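You operate a simulated robot arm through the tools that you are given. There is no shell and no other tool.

Carry out the task below with a simulated robot arm. There is one attempt and no reset: what you move stays moved.

TASK
Drain the dripper rig's tube, rack its dripper and top up the tank.
Fine: close the blue handle first; the dripper goes in the free hole of the rack; drain by the purple lever; fill to between the tank's red lines by the green handle; all three end closed, nothing runs over; the other drippers stay.

The check looks at the end state, three seconds after you hand in, the way a careful person would. Anything else that was tipped, shoved, dropped, spilled or broken makes it a failure.

THE ROBOT
A 6-joint arm with a two-finger gripper, fixed in place. Base frame: the origin is on the floor under the middle of its stand, x ahead of it, y to its left, z up; the work surface is at about z = 86. Readings come in cm, rad, newtons and seconds.
It reaches about 120.6 cm from its shoulder. Its first joint turns from -2.897 to 2.897 rad. Payload 2.45 kg.
Tool frame: the origin (TCP) lies between the finger pads and is the grasp point; the fingertips stand 2 cm ahead of it; z points along the fingers, y is the line along which they close. The gripper opens to 14 cm; its body begins 16.8 cm behind the TCP.
Orientation is told as [roll, pitch, yaw] about the base's x, y, z axes, in that order, counted from this pose: with the fingers straight down and closing along the base's y, the tool's x points along the base's -x, its y along +y and its z along -z.

THE INTERFACE
- The arm moves only by the tool send_rows. Its argument "plan" is a list of rows, each a list of 7 numbers: the shift along the base's x, y, z in mm, then the turn, a rotation vector about the base's x, y, z in degrees, then the finger opening in mm, from 0 to 140. In form: [[x, y, z, wx, wy, wz, hand], ...]. A call has 1 to 20 rows; each row shifts and turns the commanded pose from where the row before left it. Rows are played at 5 a second. More than 5 cm and 0.15 rad between two rows, or a gripper value outside its range, and nothing of the call is played. Where a pose cannot be reached the arm comes as near as it can. A force on the tool above 40 N (or 10 N above the force at the start of the call, whichever is more), or a blocked arm, ends the call early, and 0.2 s more pass. The fingers move at their own pace (about 4.5 cm/s each) and stop on an object; they squeeze with about 23 N. The grip force told is the motor's: it shows also when the fingers shut on nothing. Time passes only in rows, and 0.2 s behind the last, so rows that do not move let the fingers close. It gives the time, the measured TCP pose, the force on the tool (base axes), the opening and the grip force at its end, in the units of the frame above (readings bear some noise), with the torque about the TCP (base axes, N m) and any sound that the robot's microphone picked up.
- Cameras (640 x 400 px; columns grow to the right, rows downward): "scene" is fixed at [22.1, -65.07, 166.55]; the picture's right is [0.87, -0.49, 0.00], its down [-0.27, -0.48, -0.84] and it looks along [0.41, 0.73, -0.55] (base axes); focal length 372 px, centre (320, 200). "wrist" rides on the gripper at [7.8, 1.1, -20.9] in the tool frame; the picture's right is [-0.14, 0.99, 0.00], its down [-0.92, -0.13, -0.37] and it looks along [-0.36, -0.05, 0.93] (tool axes); focal length 280 px, centre (320, 200). There is no depth. A picture from a camera that has moved, and an enlarged one, comes with that camera's place and axes in the base frame and with its lens.
- capture(camera): a new picture of that camera. It takes no simulated time.
- zoom(camera, box): a new picture of the part [left, top, right, bottom] of that camera's present view, enlarged. It takes no simulated time.
- sign_off(): hands the job in; it is judged then, once.

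Places have to be worked out from the pictures, the camera data and where the tool is seen. Open the gripper and draw the arm clear of the work before you hand the job in, unless the task says otherwise.

The tools are called after "Request:" as a command line: name --pt "numbers of a row" for each row, then --argument value for the rest, lists and objects as JSON in quotes. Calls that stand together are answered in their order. send_rows: Moves the arm, as the interface text tells. Its arguments: {"type":"object","properties":{"plan":{"type":"array","items":{"type":"array","items":{"type":"number"}}}},"required":["plan"]} The other tools are called the same way: capture (camera) takes a picture; zoom (camera, box) takes an enlarged picture of a part of a camera's view; sign_off () hands the job in.

At the start:

```text
clock: 0.0
position: [68.35, 12.51, 129.06]
tcp_rot: [0.0, 0.001, 0.001]
ft_force: [-0.3, 0.6, 0.1]
moment: [0.0, -0.01, 0.0]
opening: 14.0
grasp_force: 0.0
```

scene: 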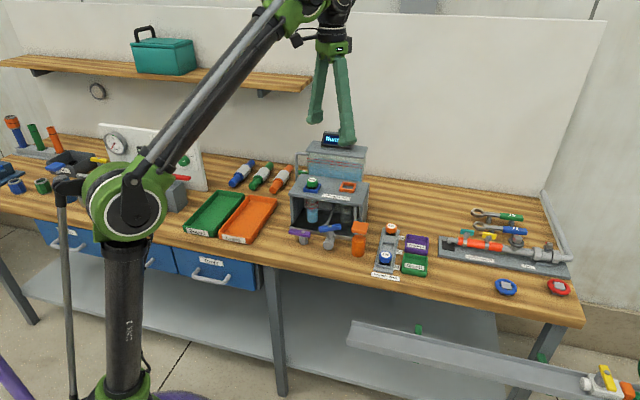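
wrist: 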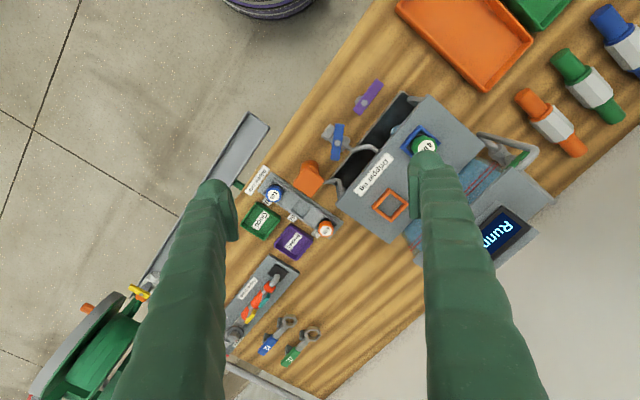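

I'll start by looking closely at the rig in the middle of the bench, with enlarged pictures from both cameras.

Request:
zoom --camera "scene" --box '[270, 120, 450, 285]'

Request:
zoom --camera "wrist" --box '[230, 70, 560, 280]'

Request:
zoom --camera "scene" --box '[270, 170, 380, 270]'

```text
2.42 times, centred on (360, 202) of scene
camera zoom: at [22.1, -65.07, 166.55], right [0.87, -0.49, 0.0], down [-0.27, -0.48, -0.84], along [0.41, 0.73, -0.55], focal length 901 px, centre (223, 194)
```

zoom: 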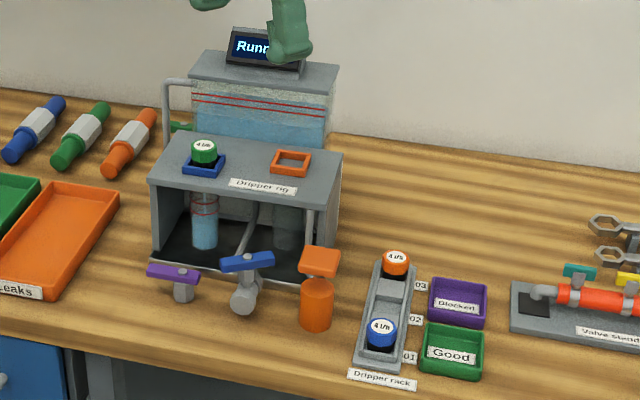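

```text
1.90 times, centred on (395, 175) of wrist
camera zoom: at [60.45, 13.46, 150.07], right [0.14, 0.99, 0.0], down [0.92, -0.13, 0.37], along [0.36, -0.05, -0.93], focal length 534 px, centre (177, 248)
```

zoom: 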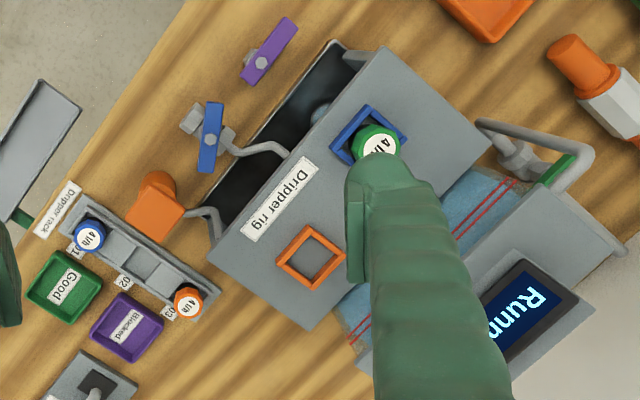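

```text
4.00 times, centred on (325, 220) of scene
camera zoom: at [22.1, -65.07, 166.55], right [0.87, -0.49, 0.0], down [-0.27, -0.48, -0.84], along [0.41, 0.73, -0.55], focal length 1487 px, centre (300, 120)
```

zoom: 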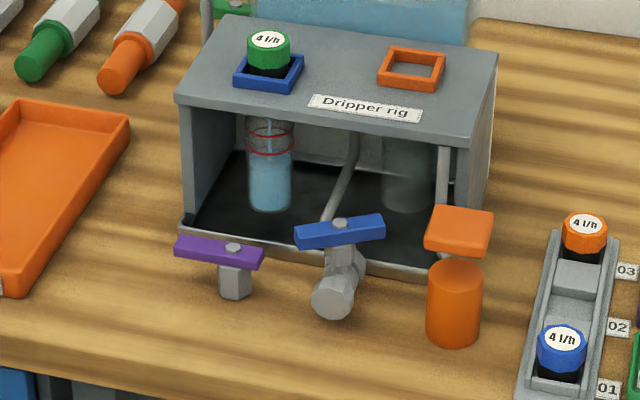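

The rig has a green dripper in the blue socket, with purple, blue and orange fittings at the front and a green handle at the tank. I'll enlarge each part.

Request:
zoom --camera "scene" --box '[285, 215, 345, 255]'

Request:
zoom --camera "scene" --box '[335, 215, 435, 282]'

Request:
zoom --camera "scene" --box '[285, 130, 375, 190]'

Request:
zoom --camera "wrist" --box '[310, 70, 420, 190]'

Request:
zoom --camera "wrist" --box '[450, 110, 570, 190]'

Request:
zoom --camera "scene" --box '[0, 100, 220, 240]'

```text
10.00 times, centred on (315, 235) of scene
camera zoom: at [22.1, -65.07, 166.55], right [0.87, -0.49, 0.0], down [-0.27, -0.48, -0.84], along [0.41, 0.73, -0.55], focal length 3717 px, centre (370, -150)
```

zoom: 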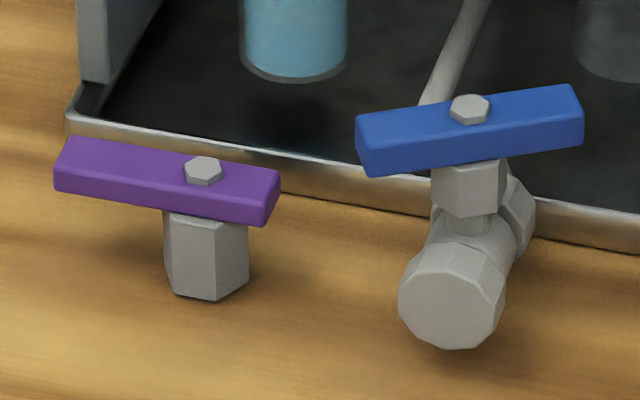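

```text
5.97 times, centred on (385, 248) of scene
camera zoom: at [22.1, -65.07, 166.55], right [0.87, -0.49, 0.0], down [-0.27, -0.48, -0.84], along [0.41, 0.73, -0.55], focal length 2219 px, centre (-68, -90)
```

zoom: 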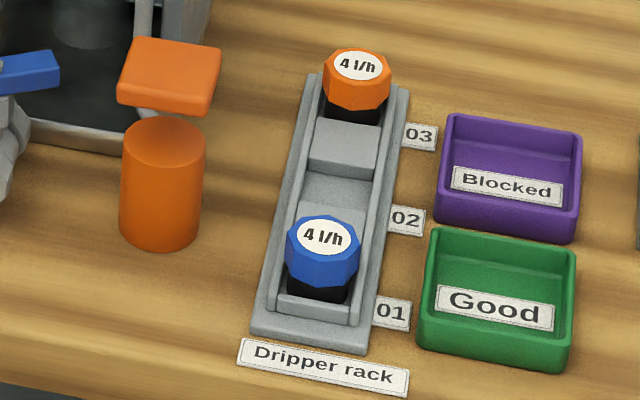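

```text
6.67 times, centred on (330, 160) of scene
camera zoom: at [22.1, -65.07, 166.55], right [0.87, -0.49, 0.0], down [-0.27, -0.48, -0.84], along [0.41, 0.73, -0.55], focal length 2478 px, centre (253, 467)
```

zoom: 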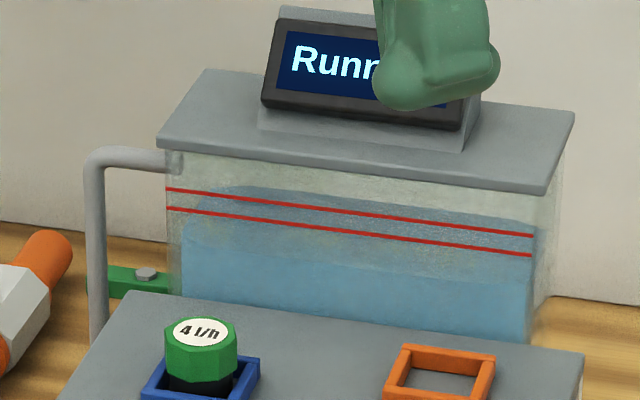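

```text
3.33 times, centred on (365, 130) of wrist
camera zoom: at [60.45, 13.46, 150.07], right [0.14, 0.99, 0.0], down [0.92, -0.13, 0.37], along [0.36, -0.05, -0.93], focal length 935 px, centre (170, 433)
```

zoom: 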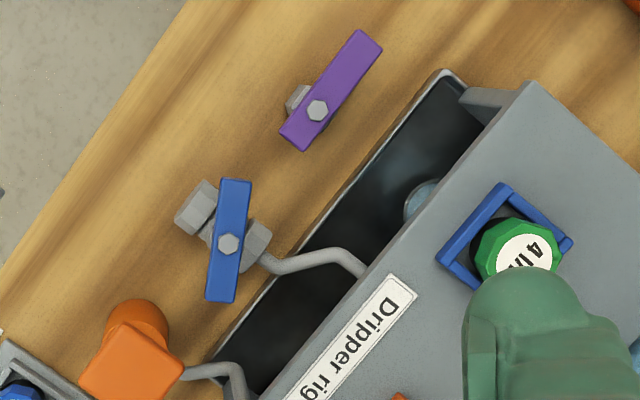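

```text
5.00 times, centred on (510, 150) of wrist
camera zoom: at [60.45, 13.46, 150.07], right [0.14, 0.99, 0.0], down [0.92, -0.13, 0.37], along [0.36, -0.05, -0.93], focal length 1402 px, centre (-630, 450)
```

zoom: 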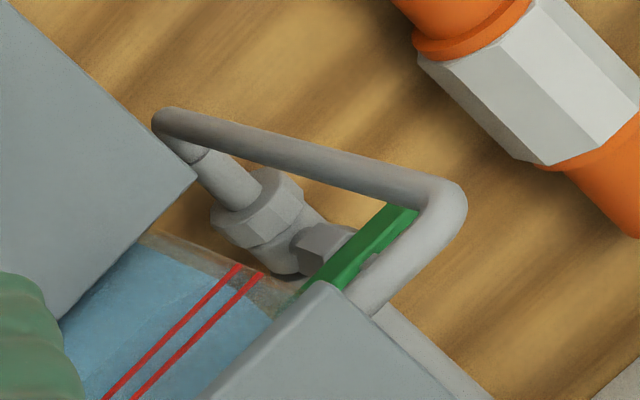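

```text
2.86 times, centred on (110, 170) of scene
camera zoom: at [22.1, -65.07, 166.55], right [0.87, -0.49, 0.0], down [-0.27, -0.48, -0.84], along [0.41, 0.73, -0.55], focal length 1062 px, centre (920, 286)
```

zoom: 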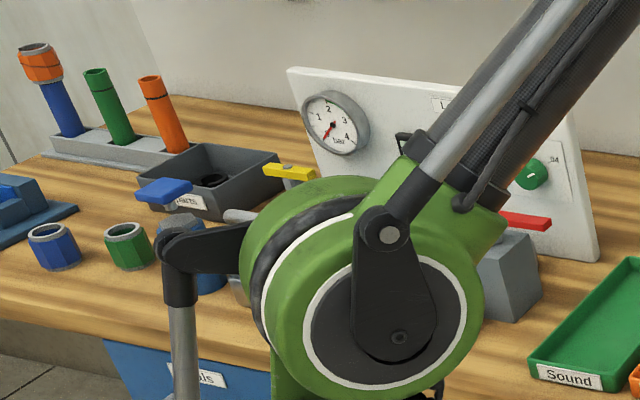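

I've placed the blue lever pivot at about (70.6, 15.5, 95), the purple at about (64.3, 21.8, 91) and the green handle near (79.5, 51, 95). The wall shelf may overhang the green handle, so I'll enlarge that area before planning.

Request:
zoom --camera "scene" --box '[180, 20, 370, 140]'

Request:
zoom --camera "scene" --box '[290, 140, 330, 190]'

Request:
zoom --camera "scene" --box '[0, 20, 180, 132]'

```text
3.33 times, centred on (275, 80) of scene
camera zoom: at [22.1, -65.07, 166.55], right [0.87, -0.49, 0.0], down [-0.27, -0.48, -0.84], along [0.41, 0.73, -0.55], focal length 1239 px, centre (470, 600)
```

zoom: 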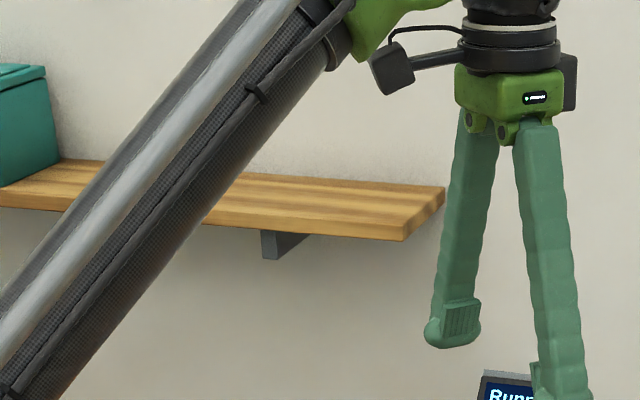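

```text
8.00 times, centred on (310, 165) of scene
camera zoom: at [22.1, -65.07, 166.55], right [0.87, -0.49, 0.0], down [-0.27, -0.48, -0.84], along [0.41, 0.73, -0.55], focal length 2974 px, centre (400, 480)
```

zoom: 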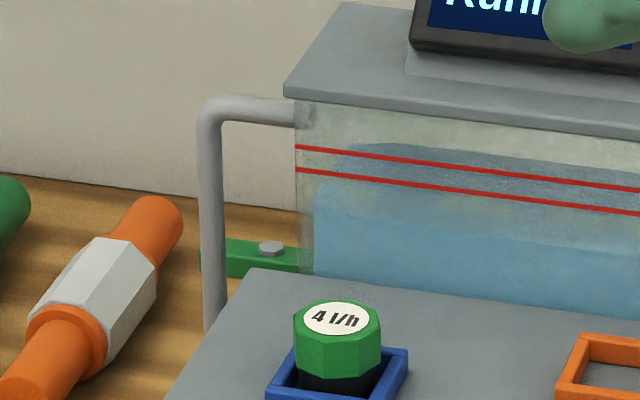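

```text
3.56 times, centred on (90, 76) of scene
camera zoom: at [22.1, -65.07, 166.55], right [0.87, -0.49, 0.0], down [-0.27, -0.48, -0.84], along [0.41, 0.73, -0.55], focal length 1322 px, centre (1138, 641)
```

zoom: 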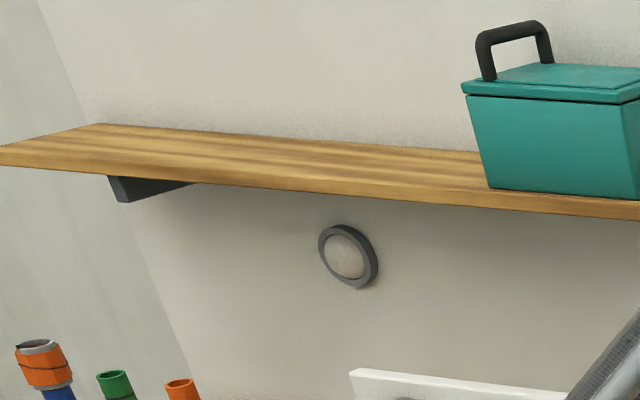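

The shelf ends well clear of the green handle. Blue sits about 26° off the closed (across) position while purple and green look closed. I'll hover over the blue lever with the fingers turned across it, then check.

Request:
send_rows --pt "5.5 6.2 -48 0 0 -4.7 60" --pt "5.5 6.2 -48 0 0 -4.7 60" --pt "5.5 6.2 -48 0 0 -4.7 60" --pt "5.5 6.2 -40 0 0 -4.6 60"

Request:
capture --camera "wrist"

Request:
capture --camera "scene"

```text
clock: 1.0
position: [70.53, 14.85, 110.66]
tcp_rot: [0.002, -0.002, -0.328]
ft_force: [-0.6, -1.0, -0.1]
moment: [-0.02, -0.01, 0.03]
opening: 6.01
grasp_force: 0.1
```

```text
taken
camera wrist: at [63.39, 18.41, 131.68], right [0.45, 0.89, 0.0], down [0.83, -0.42, 0.37], along [0.33, -0.17, -0.93], focal length 280 px, centre (320, 200)
```

wrist: 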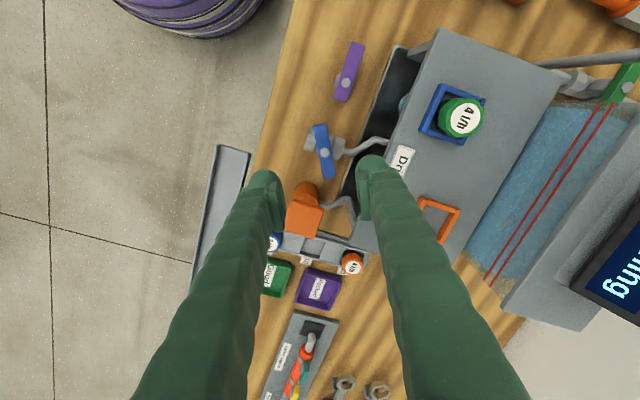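

```text
taken
```

scene: 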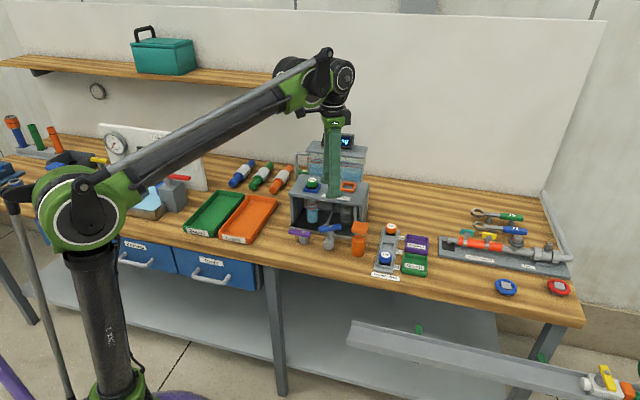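

The pivot comes out at about (70.7, 15.35). I'll zoom in to measure the blue handle's angle.

Request:
zoom --camera "wrist" --box '[280, 100, 376, 190]'

Request:
zoom --camera "scene" --box '[285, 130, 375, 260]'

```text
4.44 times, centred on (328, 145) of wrist
camera zoom: at [63.39, 18.41, 131.68], right [0.45, 0.89, 0.0], down [0.83, -0.42, 0.37], along [0.33, -0.17, -0.93], focal length 1246 px, centre (284, 444)
```

zoom: 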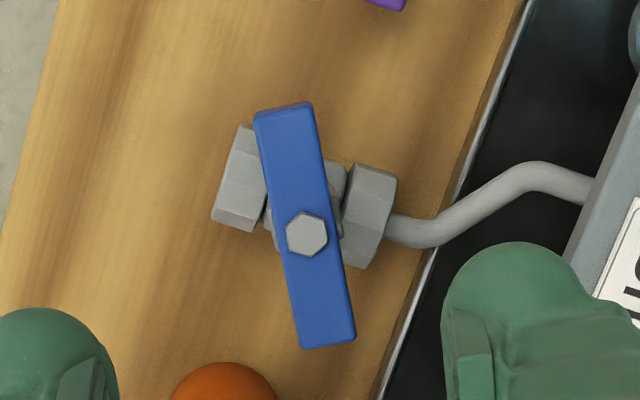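

```text
3.08 times, centred on (330, 195) of scene
camera zoom: at [22.1, -65.07, 166.55], right [0.87, -0.49, 0.0], down [-0.27, -0.48, -0.84], along [0.41, 0.73, -0.55], focal length 1144 px, centre (289, 215)
```

zoom: 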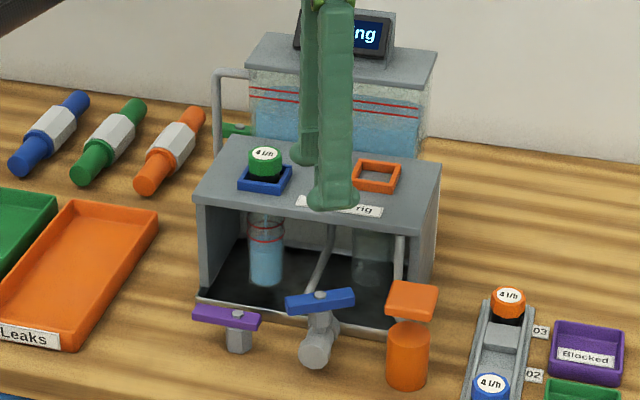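

Blue is at about -17° and closed lies at about -45° (across its 45° pipe), so it needs roughly -28°. I'll narrow the fingers and go down around the lever at its pivot.

Request:
send_rows --pt "1 5.5 -20 0 0 0.5 36" --pt "0 0 -40 0 0 0 36" --pt "0 0 -45 0 0 0 36" --pt "0 0 -37 0 0 0 36" --pt "0 0 0 0 0 0 36"

Request:
zoom --camera "scene" --box '[290, 200, 350, 255]'

Request:
capture --camera "wrist"

```text
clock: 2.2
position: [70.77, 15.45, 96.53]
tcp_rot: [0.001, 0.0, -0.318]
ft_force: [1.4, 0.0, -0.1]
moment: [0.02, 0.05, -0.02]
opening: 3.59
grasp_force: 0.1
```

```text
7.27 times, centred on (320, 228) of scene
camera zoom: at [22.1, -65.07, 166.55], right [0.87, -0.49, 0.0], down [-0.27, -0.48, -0.84], along [0.41, 0.73, -0.55], focal length 2703 px, centre (320, 0)
```

zoom: 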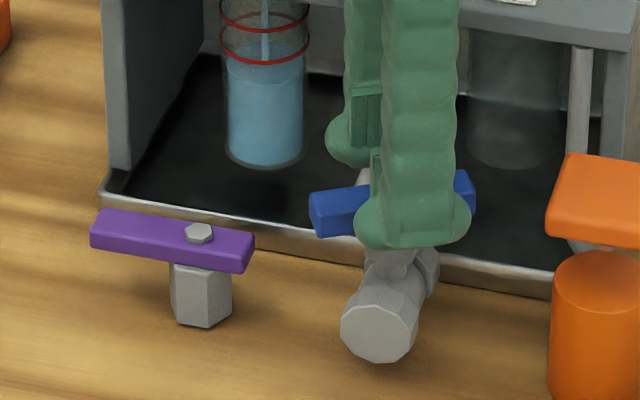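

```text
taken
camera wrist: at [63.67, 18.83, 117.55], right [0.44, 0.9, 0.0], down [0.83, -0.41, 0.37], along [0.33, -0.16, -0.93], focal length 280 px, centre (320, 200)
```

wrist: 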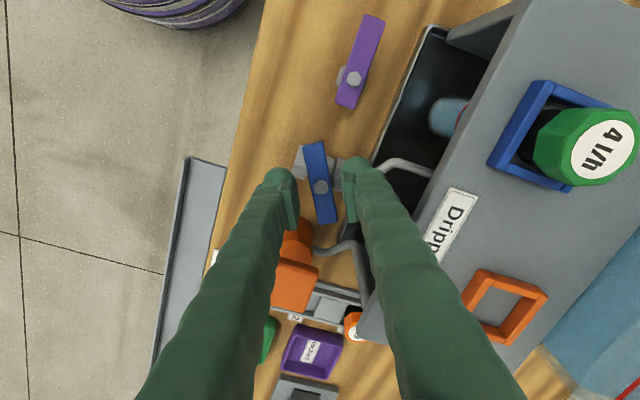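

The fingers straddle the lever at its pivot. I'll go down 4 mm, close, and then turn by -28° in small steps.

Request:
send_rows --pt "0 0 -4 0 0 0 36" --pt "0 0 0 0 0 0 0" --pt "0 0 0 0 0 0 0" --pt "0 0 0 0 0 0 0"

```text
clock: 3.2
position: [70.61, 15.5, 96.14]
tcp_rot: [-0.001, 0.001, -0.32]
ft_force: [3.4, 9.5, -1.6]
moment: [0.11, -0.16, -0.03]
opening: 1.67
grasp_force: 39.4
```

I have the lever, 1.67 cm wide. I'll turn it clockwise in small steps and watch the torque.

Request:
send_rows --pt "0.2 0.6 0 0 0 -5 0" --pt "0 0 0 0 0 -5 0" --pt "0 0 0 0 0 -5 0" --pt "0 0 0 0 0 0 0"

Request:
zoom --camera "scene" --box '[290, 200, 350, 255]'

```text
clock: 4.2
position: [70.8, 15.56, 96.07]
tcp_rot: [-0.001, 0.001, -0.581]
ft_force: [18.3, 4.8, 17.7]
moment: [0.08, -0.25, 0.0]
opening: 1.67
grasp_force: 42.2
```

```text
7.27 times, centred on (320, 228) of scene
camera zoom: at [22.1, -65.07, 166.55], right [0.87, -0.49, 0.0], down [-0.27, -0.48, -0.84], along [0.41, 0.73, -0.55], focal length 2703 px, centre (320, 0)
```

zoom: 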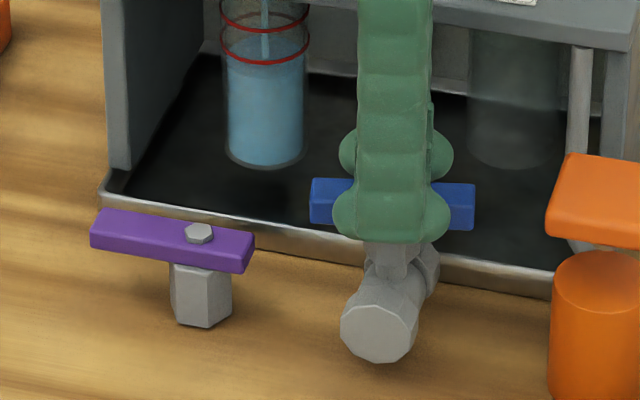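

The lever follows the turn with low torque, but some side force is building. I'll shift slightly to relieve it and turn a further 13°.

Request:
send_rows --pt "0.8 0.2 0.6 0 0 -4.5 0" --pt "0.3 0 0.3 0 0 -4.5 0" --pt "0 0 0 0 0 -4 0" --pt "0 0 0 0 0 0 0"

Request:
zoom --camera "scene" --box '[290, 180, 350, 255]'

Request:
capture --camera "wrist"

```text
clock: 5.2
position: [70.7, 15.56, 96.2]
tcp_rot: [0.0, -0.001, -0.807]
ft_force: [1.5, -6.2, -9.6]
moment: [-0.04, -0.05, 0.47]
opening: 1.67
grasp_force: 41.7
```

```text
5.33 times, centred on (320, 218) of scene
camera zoom: at [22.1, -65.07, 166.55], right [0.87, -0.49, 0.0], down [-0.27, -0.48, -0.84], along [0.41, 0.73, -0.55], focal length 1982 px, centre (320, 107)
```

zoom: 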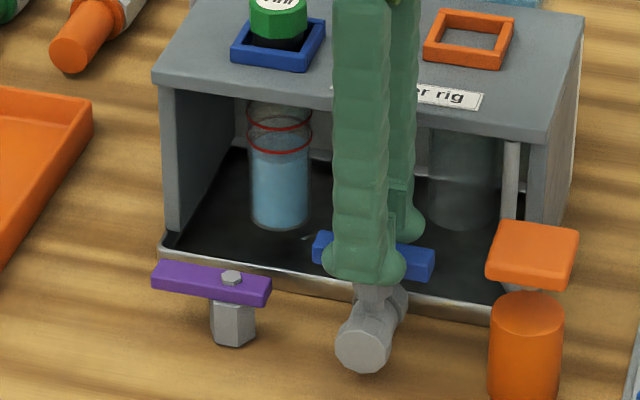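

```text
taken
camera wrist: at [66.08, 21.88, 117.17], right [0.81, 0.59, 0.0], down [0.54, -0.75, 0.37], along [0.21, -0.3, -0.93], focal length 280 px, centre (320, 200)
```

wrist: 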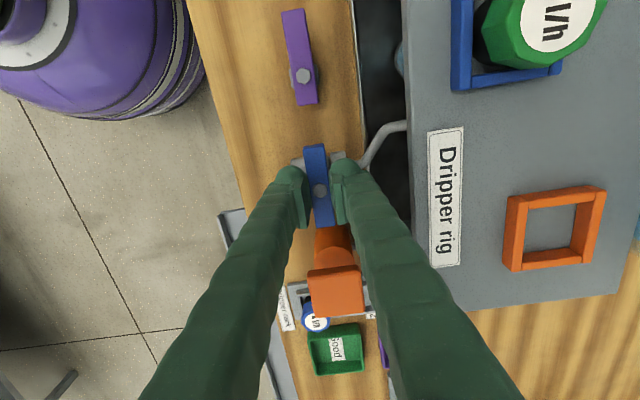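

The stream in the tube has stopped and the torque rose to 0.47 N m, so this looks like the closed stop. I'll nudge a little more to confirm.

Request:
send_rows --pt "0 0 0 0 0 -2.5 0" --pt "0 0 0 0 0 0 0" --pt "0 0 0 0 0 0 0"

Request:
zoom --camera "scene" --box '[300, 180, 340, 220]'

```text
clock: 6.0
position: [70.76, 15.63, 96.11]
tcp_rot: [-0.001, -0.001, -0.849]
ft_force: [1.4, -4.8, 12.3]
moment: [0.04, 0.07, 1.13]
opening: 1.62
grasp_force: 41.8
```

```text
10.00 times, centred on (320, 200) of scene
camera zoom: at [22.1, -65.07, 166.55], right [0.87, -0.49, 0.0], down [-0.27, -0.48, -0.84], along [0.41, 0.73, -0.55], focal length 3717 px, centre (320, 200)
```

zoom: 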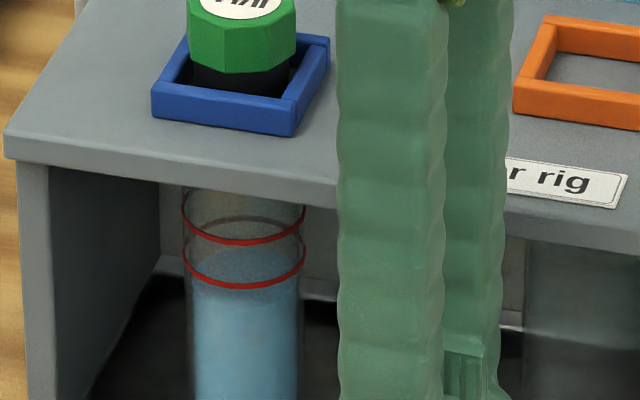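

The torque climbed to 1.13 N m against the stop, so blue is closed. I'll relax the twist, open, lift and move over toward the purple lever for a look.

Request:
send_rows --pt "0 0 0 0 0 2.5 0" --pt "0 0 0 0 0 0 36" --pt "0 0 0 0 0 0 36" --pt "0 0 40 0 0 0 36" --pt "0 0 45 0 0 0 36" --pt "0 0 35 0 0 0 36" --pt "-32 32 0 0 0 0 36" --pt "-32 32 0 0 0 0 36" --pt "0 0 0 0 0 0 36"

Request:
capture --camera "wrist"

Request:
zoom --camera "scene" --box '[285, 180, 375, 260]'

```text
clock: 8.0
position: [64.35, 21.94, 108.12]
tcp_rot: [0.0, 0.0, -0.806]
ft_force: [-0.7, -0.2, 0.8]
moment: [0.02, -0.02, 0.03]
opening: 3.59
grasp_force: 0.1
```

```text
taken
camera wrist: at [59.68, 28.18, 129.21], right [0.81, 0.59, 0.0], down [0.54, -0.75, 0.37], along [0.22, -0.3, -0.93], focal length 280 px, centre (320, 200)
```

wrist: 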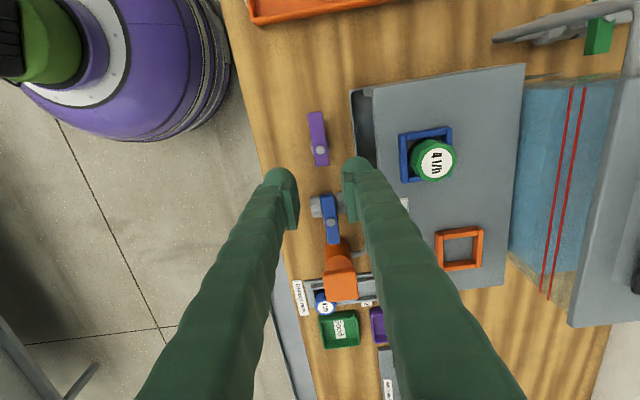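

```text
5.00 times, centred on (330, 220) of scene
camera zoom: at [22.1, -65.07, 166.55], right [0.87, -0.49, 0.0], down [-0.27, -0.48, -0.84], along [0.41, 0.73, -0.55], focal length 1858 px, centre (270, 100)
```

zoom: 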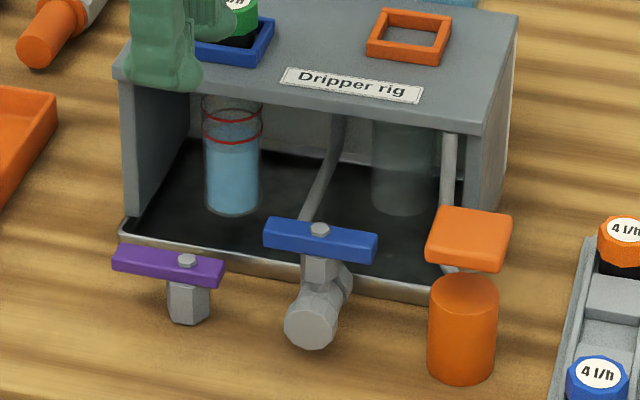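

Blue now lies parallel to purple, across its pipe. I'll zoom on the purple lever in the wrist view to locate its pivot and see its valve.

Request:
zoom --camera "wrist" --box '[270, 95, 370, 175]'

Request:
zoom --camera "scene" --box '[285, 220, 335, 260]'

Request:
zoom --camera "wrist" --box '[480, 0, 640, 100]'

```text
5.00 times, centred on (320, 135) of wrist
camera zoom: at [59.68, 28.18, 129.21], right [0.81, 0.59, 0.0], down [0.54, -0.75, 0.37], along [0.22, -0.3, -0.93], focal length 1402 px, centre (320, 525)
```

zoom: 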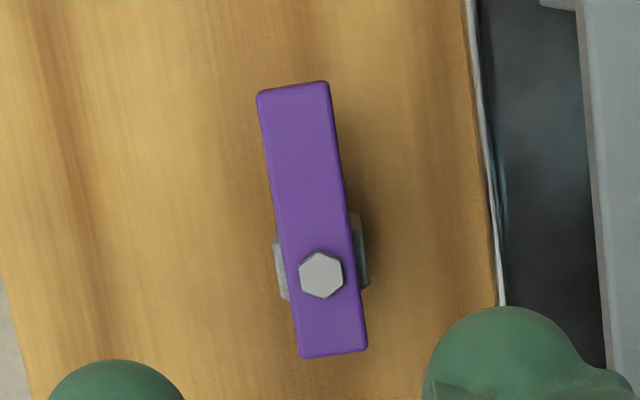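

```text
10.00 times, centred on (310, 240) of scene
camera zoom: at [22.1, -65.07, 166.55], right [0.87, -0.49, 0.0], down [-0.27, -0.48, -0.84], along [0.41, 0.73, -0.55], focal length 3717 px, centre (420, -200)
```

zoom: 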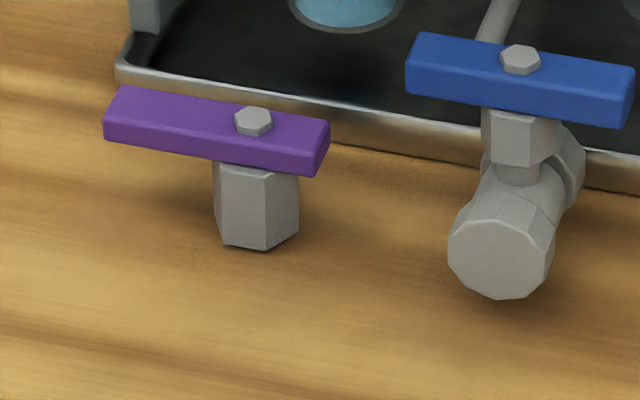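

```text
4.00 times, centred on (560, 50) of wrist
camera zoom: at [59.68, 28.18, 129.21], right [0.81, 0.59, 0.0], down [0.54, -0.75, 0.37], along [0.22, -0.3, -0.93], focal length 1122 px, centre (-640, 800)
```

zoom: 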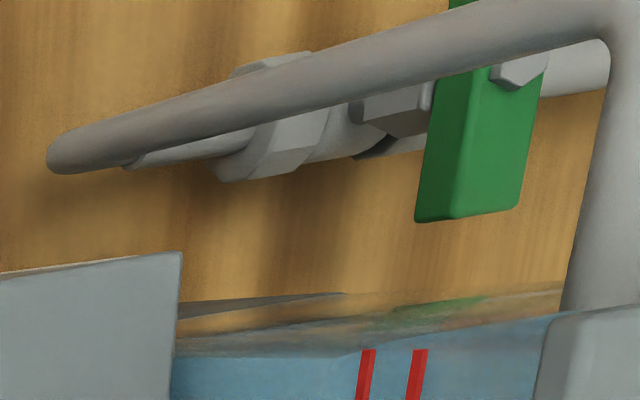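

The purple pivot is at (64.4, 21.8), the lever top is near z 90.2 and its angle is -45.6°. I'll descend and grip it at the pivot. It should open counter-clockwise, with the long arm swinging out to the front.

Request:
send_rows --pt "0.7 -1.4 -45 0 0 0.5 30" --pt "0 0 -45 0 0 0 30" --pt "0 0 -45 0 0 0 30" --pt "0 0 -36 0 0 0 30" --pt "0 0 0 0 0 0 30"

Request:
zoom --camera "scene" --box '[285, 200, 345, 255]'

Request:
capture --camera "wrist"

```text
clock: 9.2
position: [64.46, 21.91, 91.0]
tcp_rot: [0.001, 0.001, -0.798]
ft_force: [-0.1, 0.6, 0.5]
moment: [0.02, 0.01, 0.0]
opening: 3.0
grasp_force: 0.0
```

```text
7.27 times, centred on (315, 228) of scene
camera zoom: at [22.1, -65.07, 166.55], right [0.87, -0.49, 0.0], down [-0.27, -0.48, -0.84], along [0.41, 0.73, -0.55], focal length 2703 px, centre (356, 0)
```

zoom: 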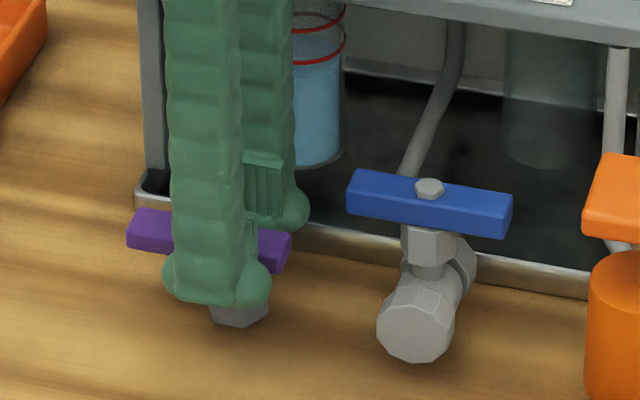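

```text
taken
camera wrist: at [59.71, 28.26, 111.98], right [0.8, 0.59, 0.0], down [0.55, -0.75, 0.37], along [0.22, -0.3, -0.93], focal length 280 px, centre (320, 200)
```

wrist: 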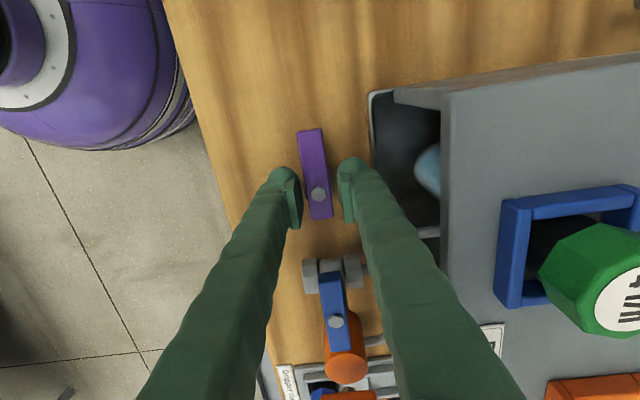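

The fingers straddle the purple lever at its pivot. I'll close on it and try 5° counter-clockwise.

Request:
send_rows --pt "0 0 0 0 0 0 0" --pt "0 0 0 0 0 0 0" --pt "0 0 0 0 0 0 0" --pt "0 0 0 0 0 4 0" --pt "0 0 0 0 0 4 0" --pt "0 0 0 0 0 0 0"

Request:
zoom --camera "scene" --box '[285, 190, 345, 255]'

```text
clock: 10.6
position: [64.4, 21.94, 91.07]
tcp_rot: [-0.001, 0.0, -0.655]
ft_force: [-3.4, 1.9, 23.5]
moment: [0.04, 0.12, 0.04]
opening: 1.9
grasp_force: 44.4
```

```text
6.15 times, centred on (315, 222) of scene
camera zoom: at [22.1, -65.07, 166.55], right [0.87, -0.49, 0.0], down [-0.27, -0.48, -0.84], along [0.41, 0.73, -0.55], focal length 2287 px, centre (351, 62)
```

zoom: 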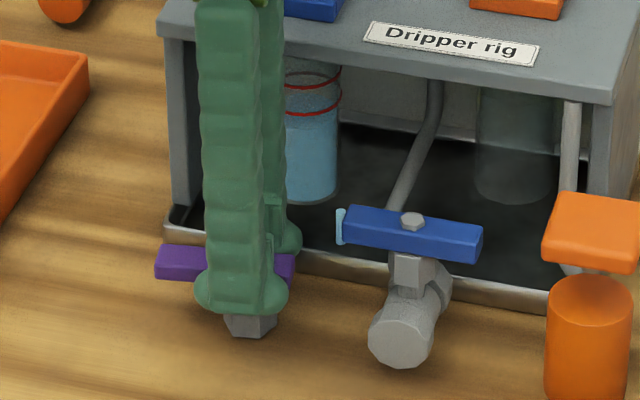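

The lever turns easily and a thin stream now runs in the tray, so it is draining. I'll raise slightly to ease the vertical force and open it further.

Request:
send_rows --pt "0 0 1.5 0 0 6 0" --pt "0 0 0 0 0 7 0" --pt "0 0 0 0 0 7 0" --pt "0 0 0 0 0 7 0" --pt "0 0 0 0 0 0 0"

Request:
zoom --camera "scene" --box '[285, 180, 355, 255]'

Request:
capture --camera "scene"

```text
clock: 11.8
position: [64.42, 21.86, 91.16]
tcp_rot: [0.0, 0.0, -0.185]
ft_force: [-11.0, 3.8, -26.1]
moment: [0.01, 0.11, 0.01]
opening: 1.88
grasp_force: 44.0
```

```text
5.33 times, centred on (320, 218) of scene
camera zoom: at [22.1, -65.07, 166.55], right [0.87, -0.49, 0.0], down [-0.27, -0.48, -0.84], along [0.41, 0.73, -0.55], focal length 1982 px, centre (320, 107)
```

zoom: 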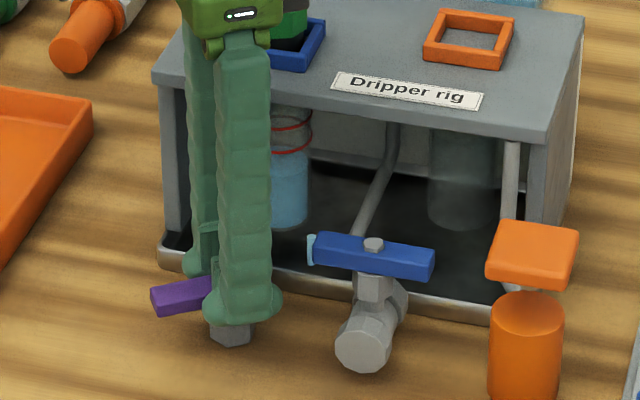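

```text
taken
```

scene: 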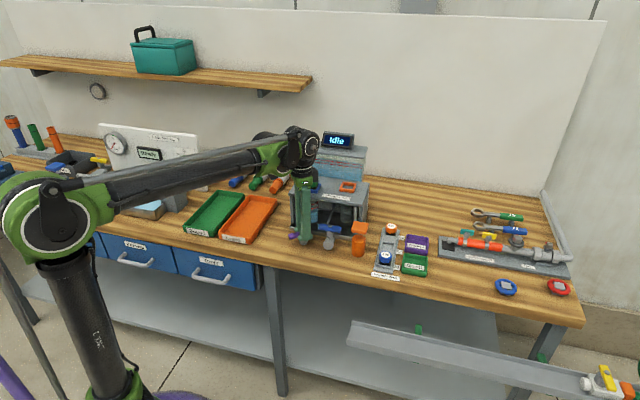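

The display reads "Idle" and the tube level is going down. I'll open the purple lever further to speed the drain and relieve the vertical force.

Request:
send_rows --pt "0.3 0 -0.7 0 0 7 0" --pt "0 0 0 0 0 7 0" --pt "0 0 0 0 0 7 0" --pt "0 0 0 0 0 7 0" --pt "0 0 0 0 0 5 0" --pt "0 0 0 0 0 0 0"

Request:
zoom --camera "scene" --box '[285, 180, 355, 255]'

```text
clock: 13.2
position: [64.31, 22.0, 91.21]
tcp_rot: [-0.001, 0.001, 0.391]
ft_force: [-10.4, 18.1, -6.2]
moment: [0.25, 0.11, -0.01]
opening: 1.93
grasp_force: 44.4
```

```text
5.33 times, centred on (320, 218) of scene
camera zoom: at [22.1, -65.07, 166.55], right [0.87, -0.49, 0.0], down [-0.27, -0.48, -0.84], along [0.41, 0.73, -0.55], focal length 1982 px, centre (320, 107)
```

zoom: 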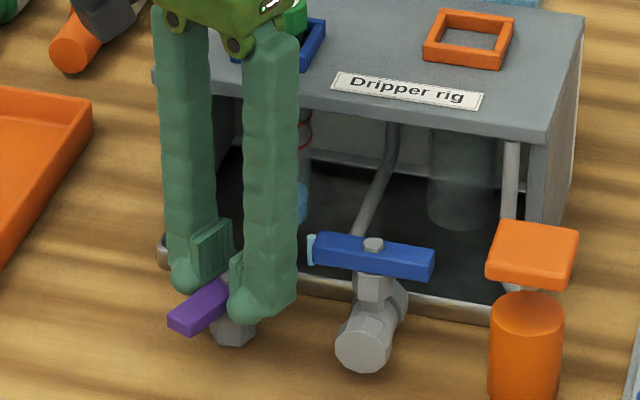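

The tube level is dropping quickly now. I'll hold for about 3 seconds and look again.

Request:
send_rows --pt "0 0 0 0 0 0 0" --pt "0 0 0 0 0 0 0" --pt "0 0 0 0 0 0 0" --pt "0 0 0 0 0 0 0" --pt "0 0 0 0 0 0 0" --pt "0 0 0 0 0 0 0" --pt "0 0 0 0 0 0 0" --pt "0 0 0 0 0 0 0" --pt "0 0 0 0 0 0 0" --pt "0 0 0 0 0 0 0"

Request:
zoom --camera "scene" --box '[285, 180, 355, 255]'

Request:
capture --camera "wrist"

```text
clock: 15.4
position: [64.46, 21.99, 91.19]
tcp_rot: [0.0, 0.001, 0.389]
ft_force: [-6.7, 31.0, 7.6]
moment: [0.37, 0.1, 0.0]
opening: 1.92
grasp_force: 44.5
```

```text
5.33 times, centred on (320, 218) of scene
camera zoom: at [22.1, -65.07, 166.55], right [0.87, -0.49, 0.0], down [-0.27, -0.48, -0.84], along [0.41, 0.73, -0.55], focal length 1982 px, centre (320, 107)
```

zoom: 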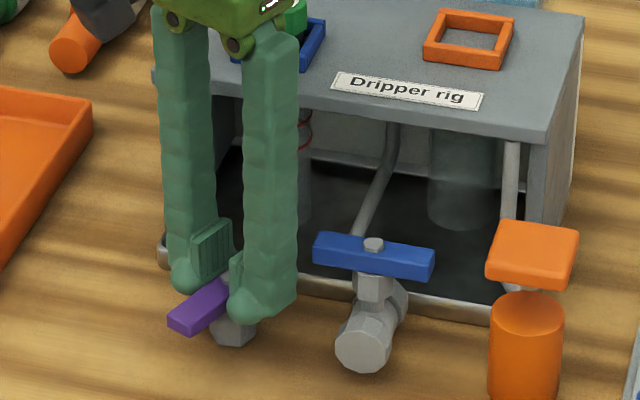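

```text
taken
camera wrist: at [56.69, 19.9, 112.18], right [-0.25, 0.97, 0.0], down [0.9, 0.23, 0.37], along [0.36, 0.09, -0.93], focal length 280 px, centre (320, 200)
```

wrist: 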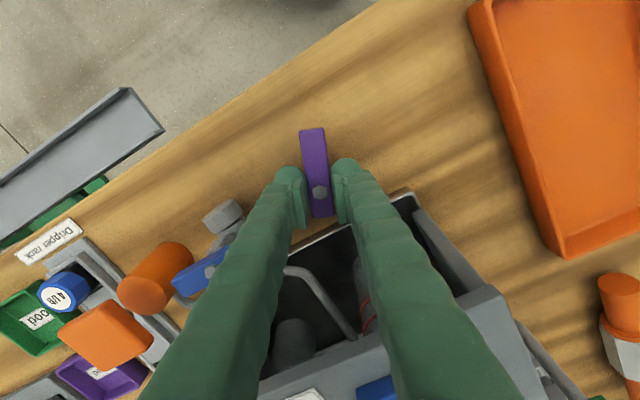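

The stream has stopped and the tube looks empty. A side force has built up, so I'll shift 1 mm to relieve it, wait a moment more, and then turn the lever back clockwise.

Request:
send_rows --pt "-0.3 1 0 0 0 0 0" --pt "0 0 0 0 0 0 0" --pt "0 0 0 0 0 0 0" --pt "0 0 0 0 0 0 0" --pt "0 0 0 0 0 0 0"

Request:
zoom --camera "scene" --box '[300, 190, 350, 240]'

Request:
zoom --camera "wrist" --box '[270, 240, 400, 360]'

```text
clock: 16.6
position: [64.29, 21.91, 91.21]
tcp_rot: [0.001, 0.001, 0.388]
ft_force: [-5.0, 16.3, -2.4]
moment: [0.18, 0.08, -0.05]
opening: 1.9
grasp_force: 44.0
```

```text
8.00 times, centred on (325, 215) of scene
camera zoom: at [22.1, -65.07, 166.55], right [0.87, -0.49, 0.0], down [-0.27, -0.48, -0.84], along [0.41, 0.73, -0.55], focal length 2974 px, centre (280, 80)
```

zoom: 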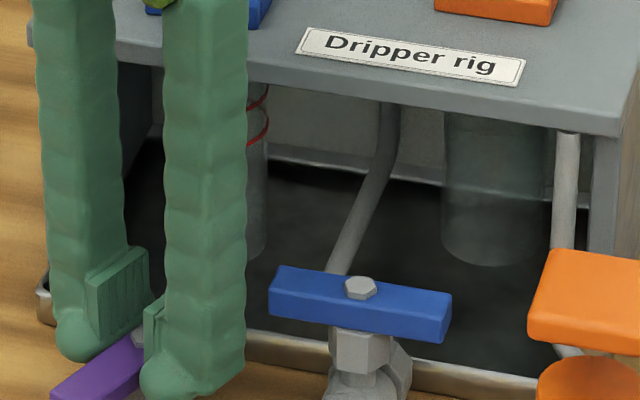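

```text
3.33 times, centred on (335, 300) of wrist
camera zoom: at [56.69, 19.92, 112.19], right [-0.25, 0.97, 0.0], down [0.9, 0.23, 0.37], along [0.36, 0.09, -0.93], focal length 935 px, centre (270, -133)
```

zoom: 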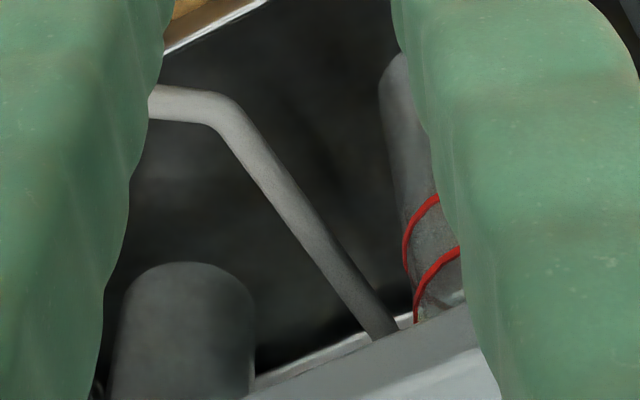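

The tube is empty. I'll turn the purple lever back clockwise to closed in two stages.

Request:
send_rows --pt "0 0.3 0 0 0 -7 0" --pt "0 0 0 0 0 -7 0" --pt "0 0 0 0 0 -7 0" --pt "0 0 0 0 0 -7 0" --pt "0 0 0 0 0 -7 0" --pt "0 0 0 0 0 0 0"

```text
clock: 18.0
position: [64.39, 21.98, 91.1]
tcp_rot: [0.001, 0.001, -0.224]
ft_force: [-11.1, 5.0, 0.0]
moment: [0.01, 0.1, 0.03]
opening: 1.9
grasp_force: 44.1
```

Request:
send_rows --pt "-0.4 0 0 0 0 -7 0" --pt "0 0 0 0 0 -7 0" --pt "0 0 0 0 0 -7 0" --pt "0 0 0 0 0 -7 0" --pt "0 0 0 0 0 -5 0" --pt "0 0 0 0 0 0 0"

Request:
zoom --camera "scene" --box '[285, 180, 355, 255]'

```text
clock: 19.4
position: [64.34, 21.95, 91.12]
tcp_rot: [-0.001, 0.0, -0.8]
ft_force: [-2.9, -6.3, 12.2]
moment: [-0.21, -0.02, 0.52]
opening: 1.88
grasp_force: 44.0
```

```text
5.33 times, centred on (320, 218) of scene
camera zoom: at [22.1, -65.07, 166.55], right [0.87, -0.49, 0.0], down [-0.27, -0.48, -0.84], along [0.41, 0.73, -0.55], focal length 1982 px, centre (320, 107)
```

zoom: 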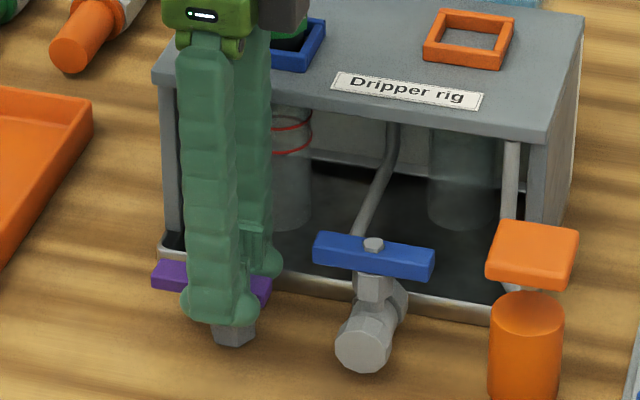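

The torque rose to 0.52 N m at the stop, so purple is closed. I'll press 2° more, relax, release, and lift, turning toward +45° yaw so the fingers close across the rack's long axis when I carry the dripper.

Request:
send_rows --pt "0 0 0 0 0 -2 0" --pt "0 0 0 0 0 0 0" --pt "0 0 0 0 0 2 0" --pt "0 0 0 0 0 0 32" --pt "0 0 0 0 0 0 32" --pt "0 0 40 0 0 0 32" --pt "0 0 48 0 0 0 32" --pt "0 0 48 0 0 0 50" --pt "0 0 48 0 0 7 70" --pt "0 0 48 0 0 7 70" --pt "0 0 48 0 0 7 70" --pt "10 10 40 0 0 7 70" --pt "15 15 0 0 0 8 70" --pt "15 15 0 0 0 8 70" --pt "10 10 0 0 0 8 70" --pt "0 0 0 0 0 8 70" --pt "0 0 0 0 0 8 70" --pt "0 0 0 0 0 8 70" --pt "0 0 0 0 0 8 70" --pt "0 0 0 0 0 7 70"

Request:
capture --camera "wrist"

Request:
capture --camera "scene"

```text
clock: 23.6
position: [69.46, 27.03, 123.14]
tcp_rot: [0.002, 0.001, 0.793]
ft_force: [-0.5, -0.5, 0.2]
moment: [-0.01, 0.03, 0.02]
opening: 7.01
grasp_force: 0.0
```

```text
taken
camera wrist: at [63.08, 22.14, 144.17], right [-0.61, 0.79, 0.0], down [0.74, 0.57, 0.37], along [0.29, 0.22, -0.93], focal length 280 px, centre (320, 200)
```

wrist: 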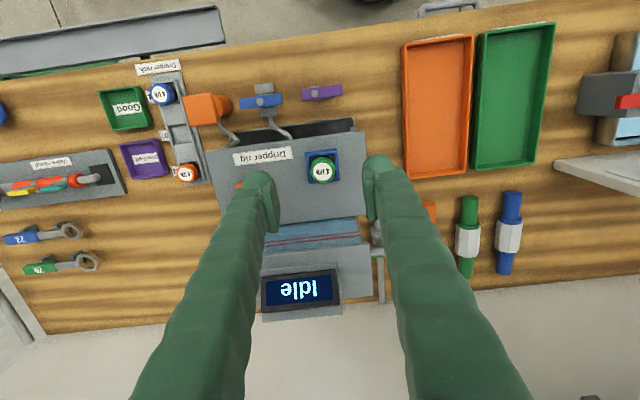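

```text
taken
```

scene: 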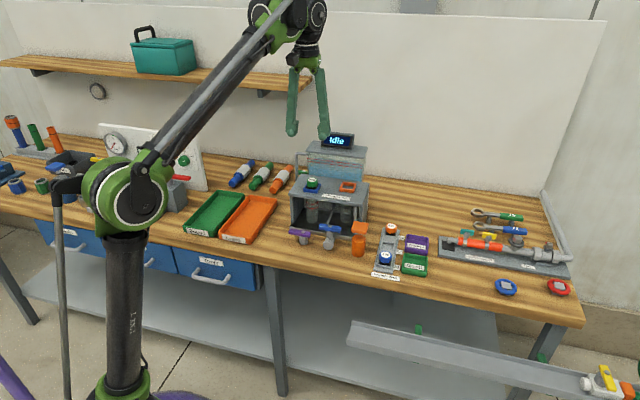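

Now I have a good overhead view of the rig and rack. I'll zoom on the dripper and on the rack.

Request:
zoom --camera "wrist" --box '[270, 130, 380, 200]'

Request:
zoom --camera "wrist" --box '[130, 60, 240, 200]'

Request:
zoom --camera "scene" --box '[290, 165, 340, 200]'

Request:
zoom --camera "scene" --box '[365, 215, 415, 285]'

```text
5.71 times, centred on (325, 165) of wrist
camera zoom: at [63.08, 22.14, 144.17], right [-0.61, 0.79, 0.0], down [0.74, 0.57, 0.37], along [0.29, 0.22, -0.93], focal length 1602 px, centre (291, 400)
```

zoom: 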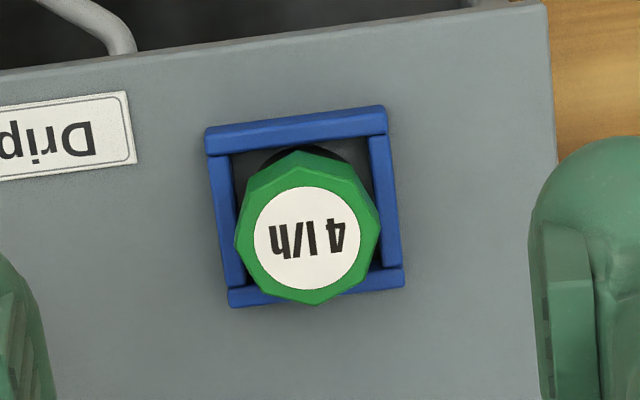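

```text
2.86 times, centred on (185, 130) of wrist
camera zoom: at [63.08, 22.14, 144.17], right [-0.61, 0.79, 0.0], down [0.74, 0.57, 0.37], along [0.29, 0.22, -0.93], focal length 801 px, centre (706, 400)
```

zoom: 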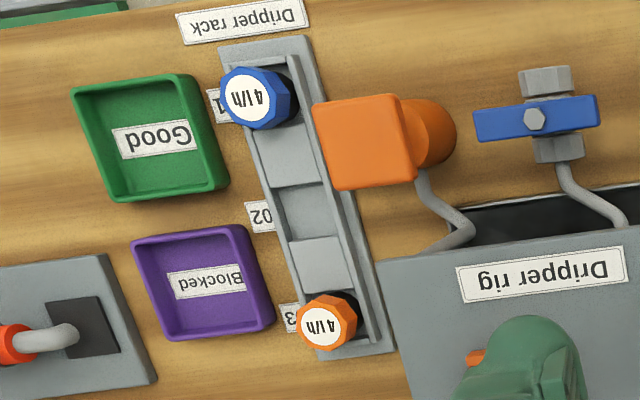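

```text
11.43 times, centred on (315, 182) of scene
camera zoom: at [22.1, -65.07, 166.55], right [0.87, -0.49, 0.0], down [-0.27, -0.48, -0.84], along [0.41, 0.73, -0.55], focal length 4248 px, centre (377, 400)
```

zoom: 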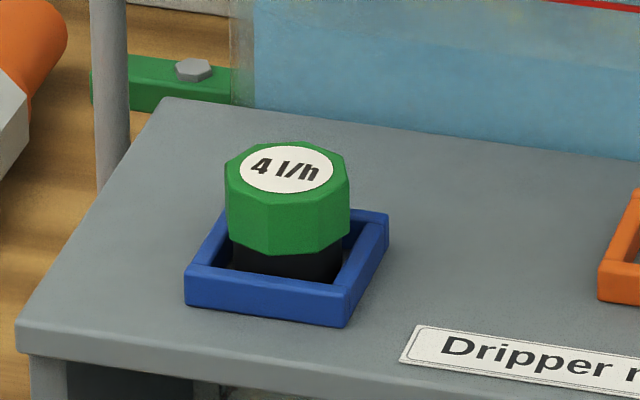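

```text
5.71 times, centred on (390, 250) of scene
camera zoom: at [22.1, -65.07, 166.55], right [0.87, -0.49, 0.0], down [-0.27, -0.48, -0.84], along [0.41, 0.73, -0.55], focal length 2124 px, centre (-80, -86)
```

zoom: 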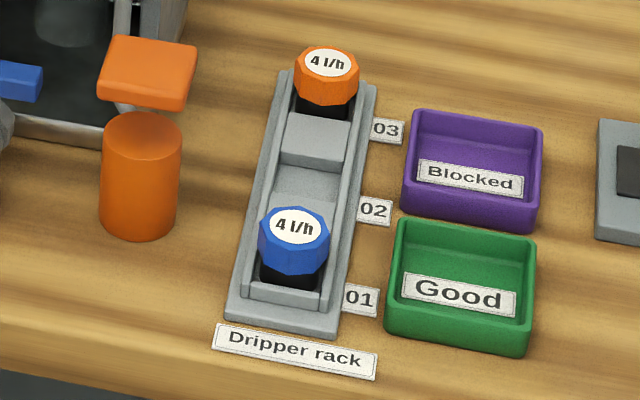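

The dripper cap is centred at about (71.65, 29.1) with its top near z 104.6 and the blue frame top near z 102.4. Rack hole 02 is at about (86.5, 5.0). I'll move above the dripper and look again.

Request:
send_rows --pt "22 20.5 -20 0 0 0 64" --pt "0 0 -45 0 0 0 64" --pt "0 0 -45 0 0 0 64" --pt "0 0 0 0 0 0 64"

Request:
capture --camera "wrist"

Request:
zoom --camera "scene" --box '[285, 150, 345, 205]'

```text
clock: 24.6
position: [71.53, 29.17, 112.12]
tcp_rot: [0.0, -0.001, 0.79]
ft_force: [-0.7, -0.2, -0.2]
moment: [0.0, 0.03, 0.03]
opening: 6.4
grasp_force: 0.0
```

```text
taken
camera wrist: at [65.21, 24.28, 133.19], right [-0.61, 0.79, 0.0], down [0.74, 0.56, 0.37], along [0.29, 0.22, -0.93], focal length 280 px, centre (320, 200)
```

wrist: 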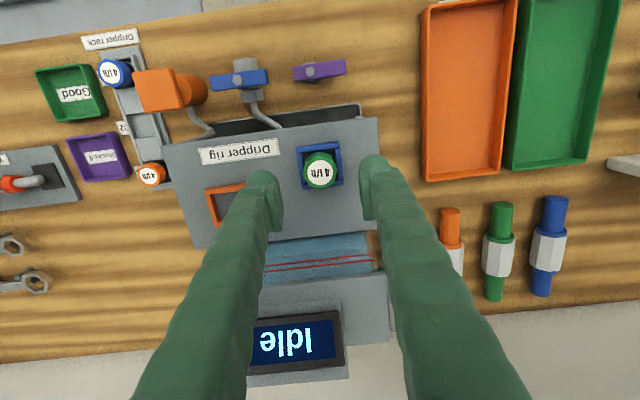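

```text
7.27 times, centred on (315, 178) of scene
camera zoom: at [22.1, -65.07, 166.55], right [0.87, -0.49, 0.0], down [-0.27, -0.48, -0.84], along [0.41, 0.73, -0.55], focal length 2703 px, centre (356, 364)
```

zoom: 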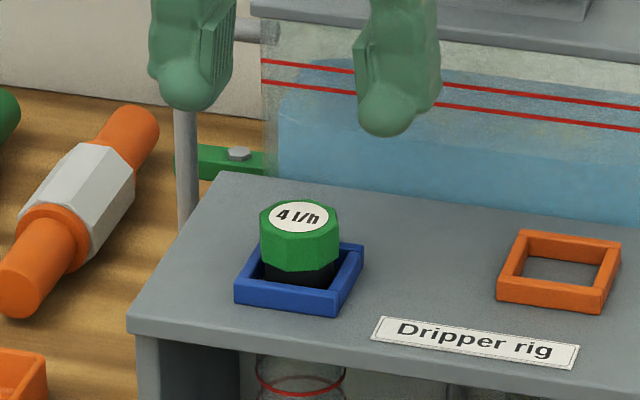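

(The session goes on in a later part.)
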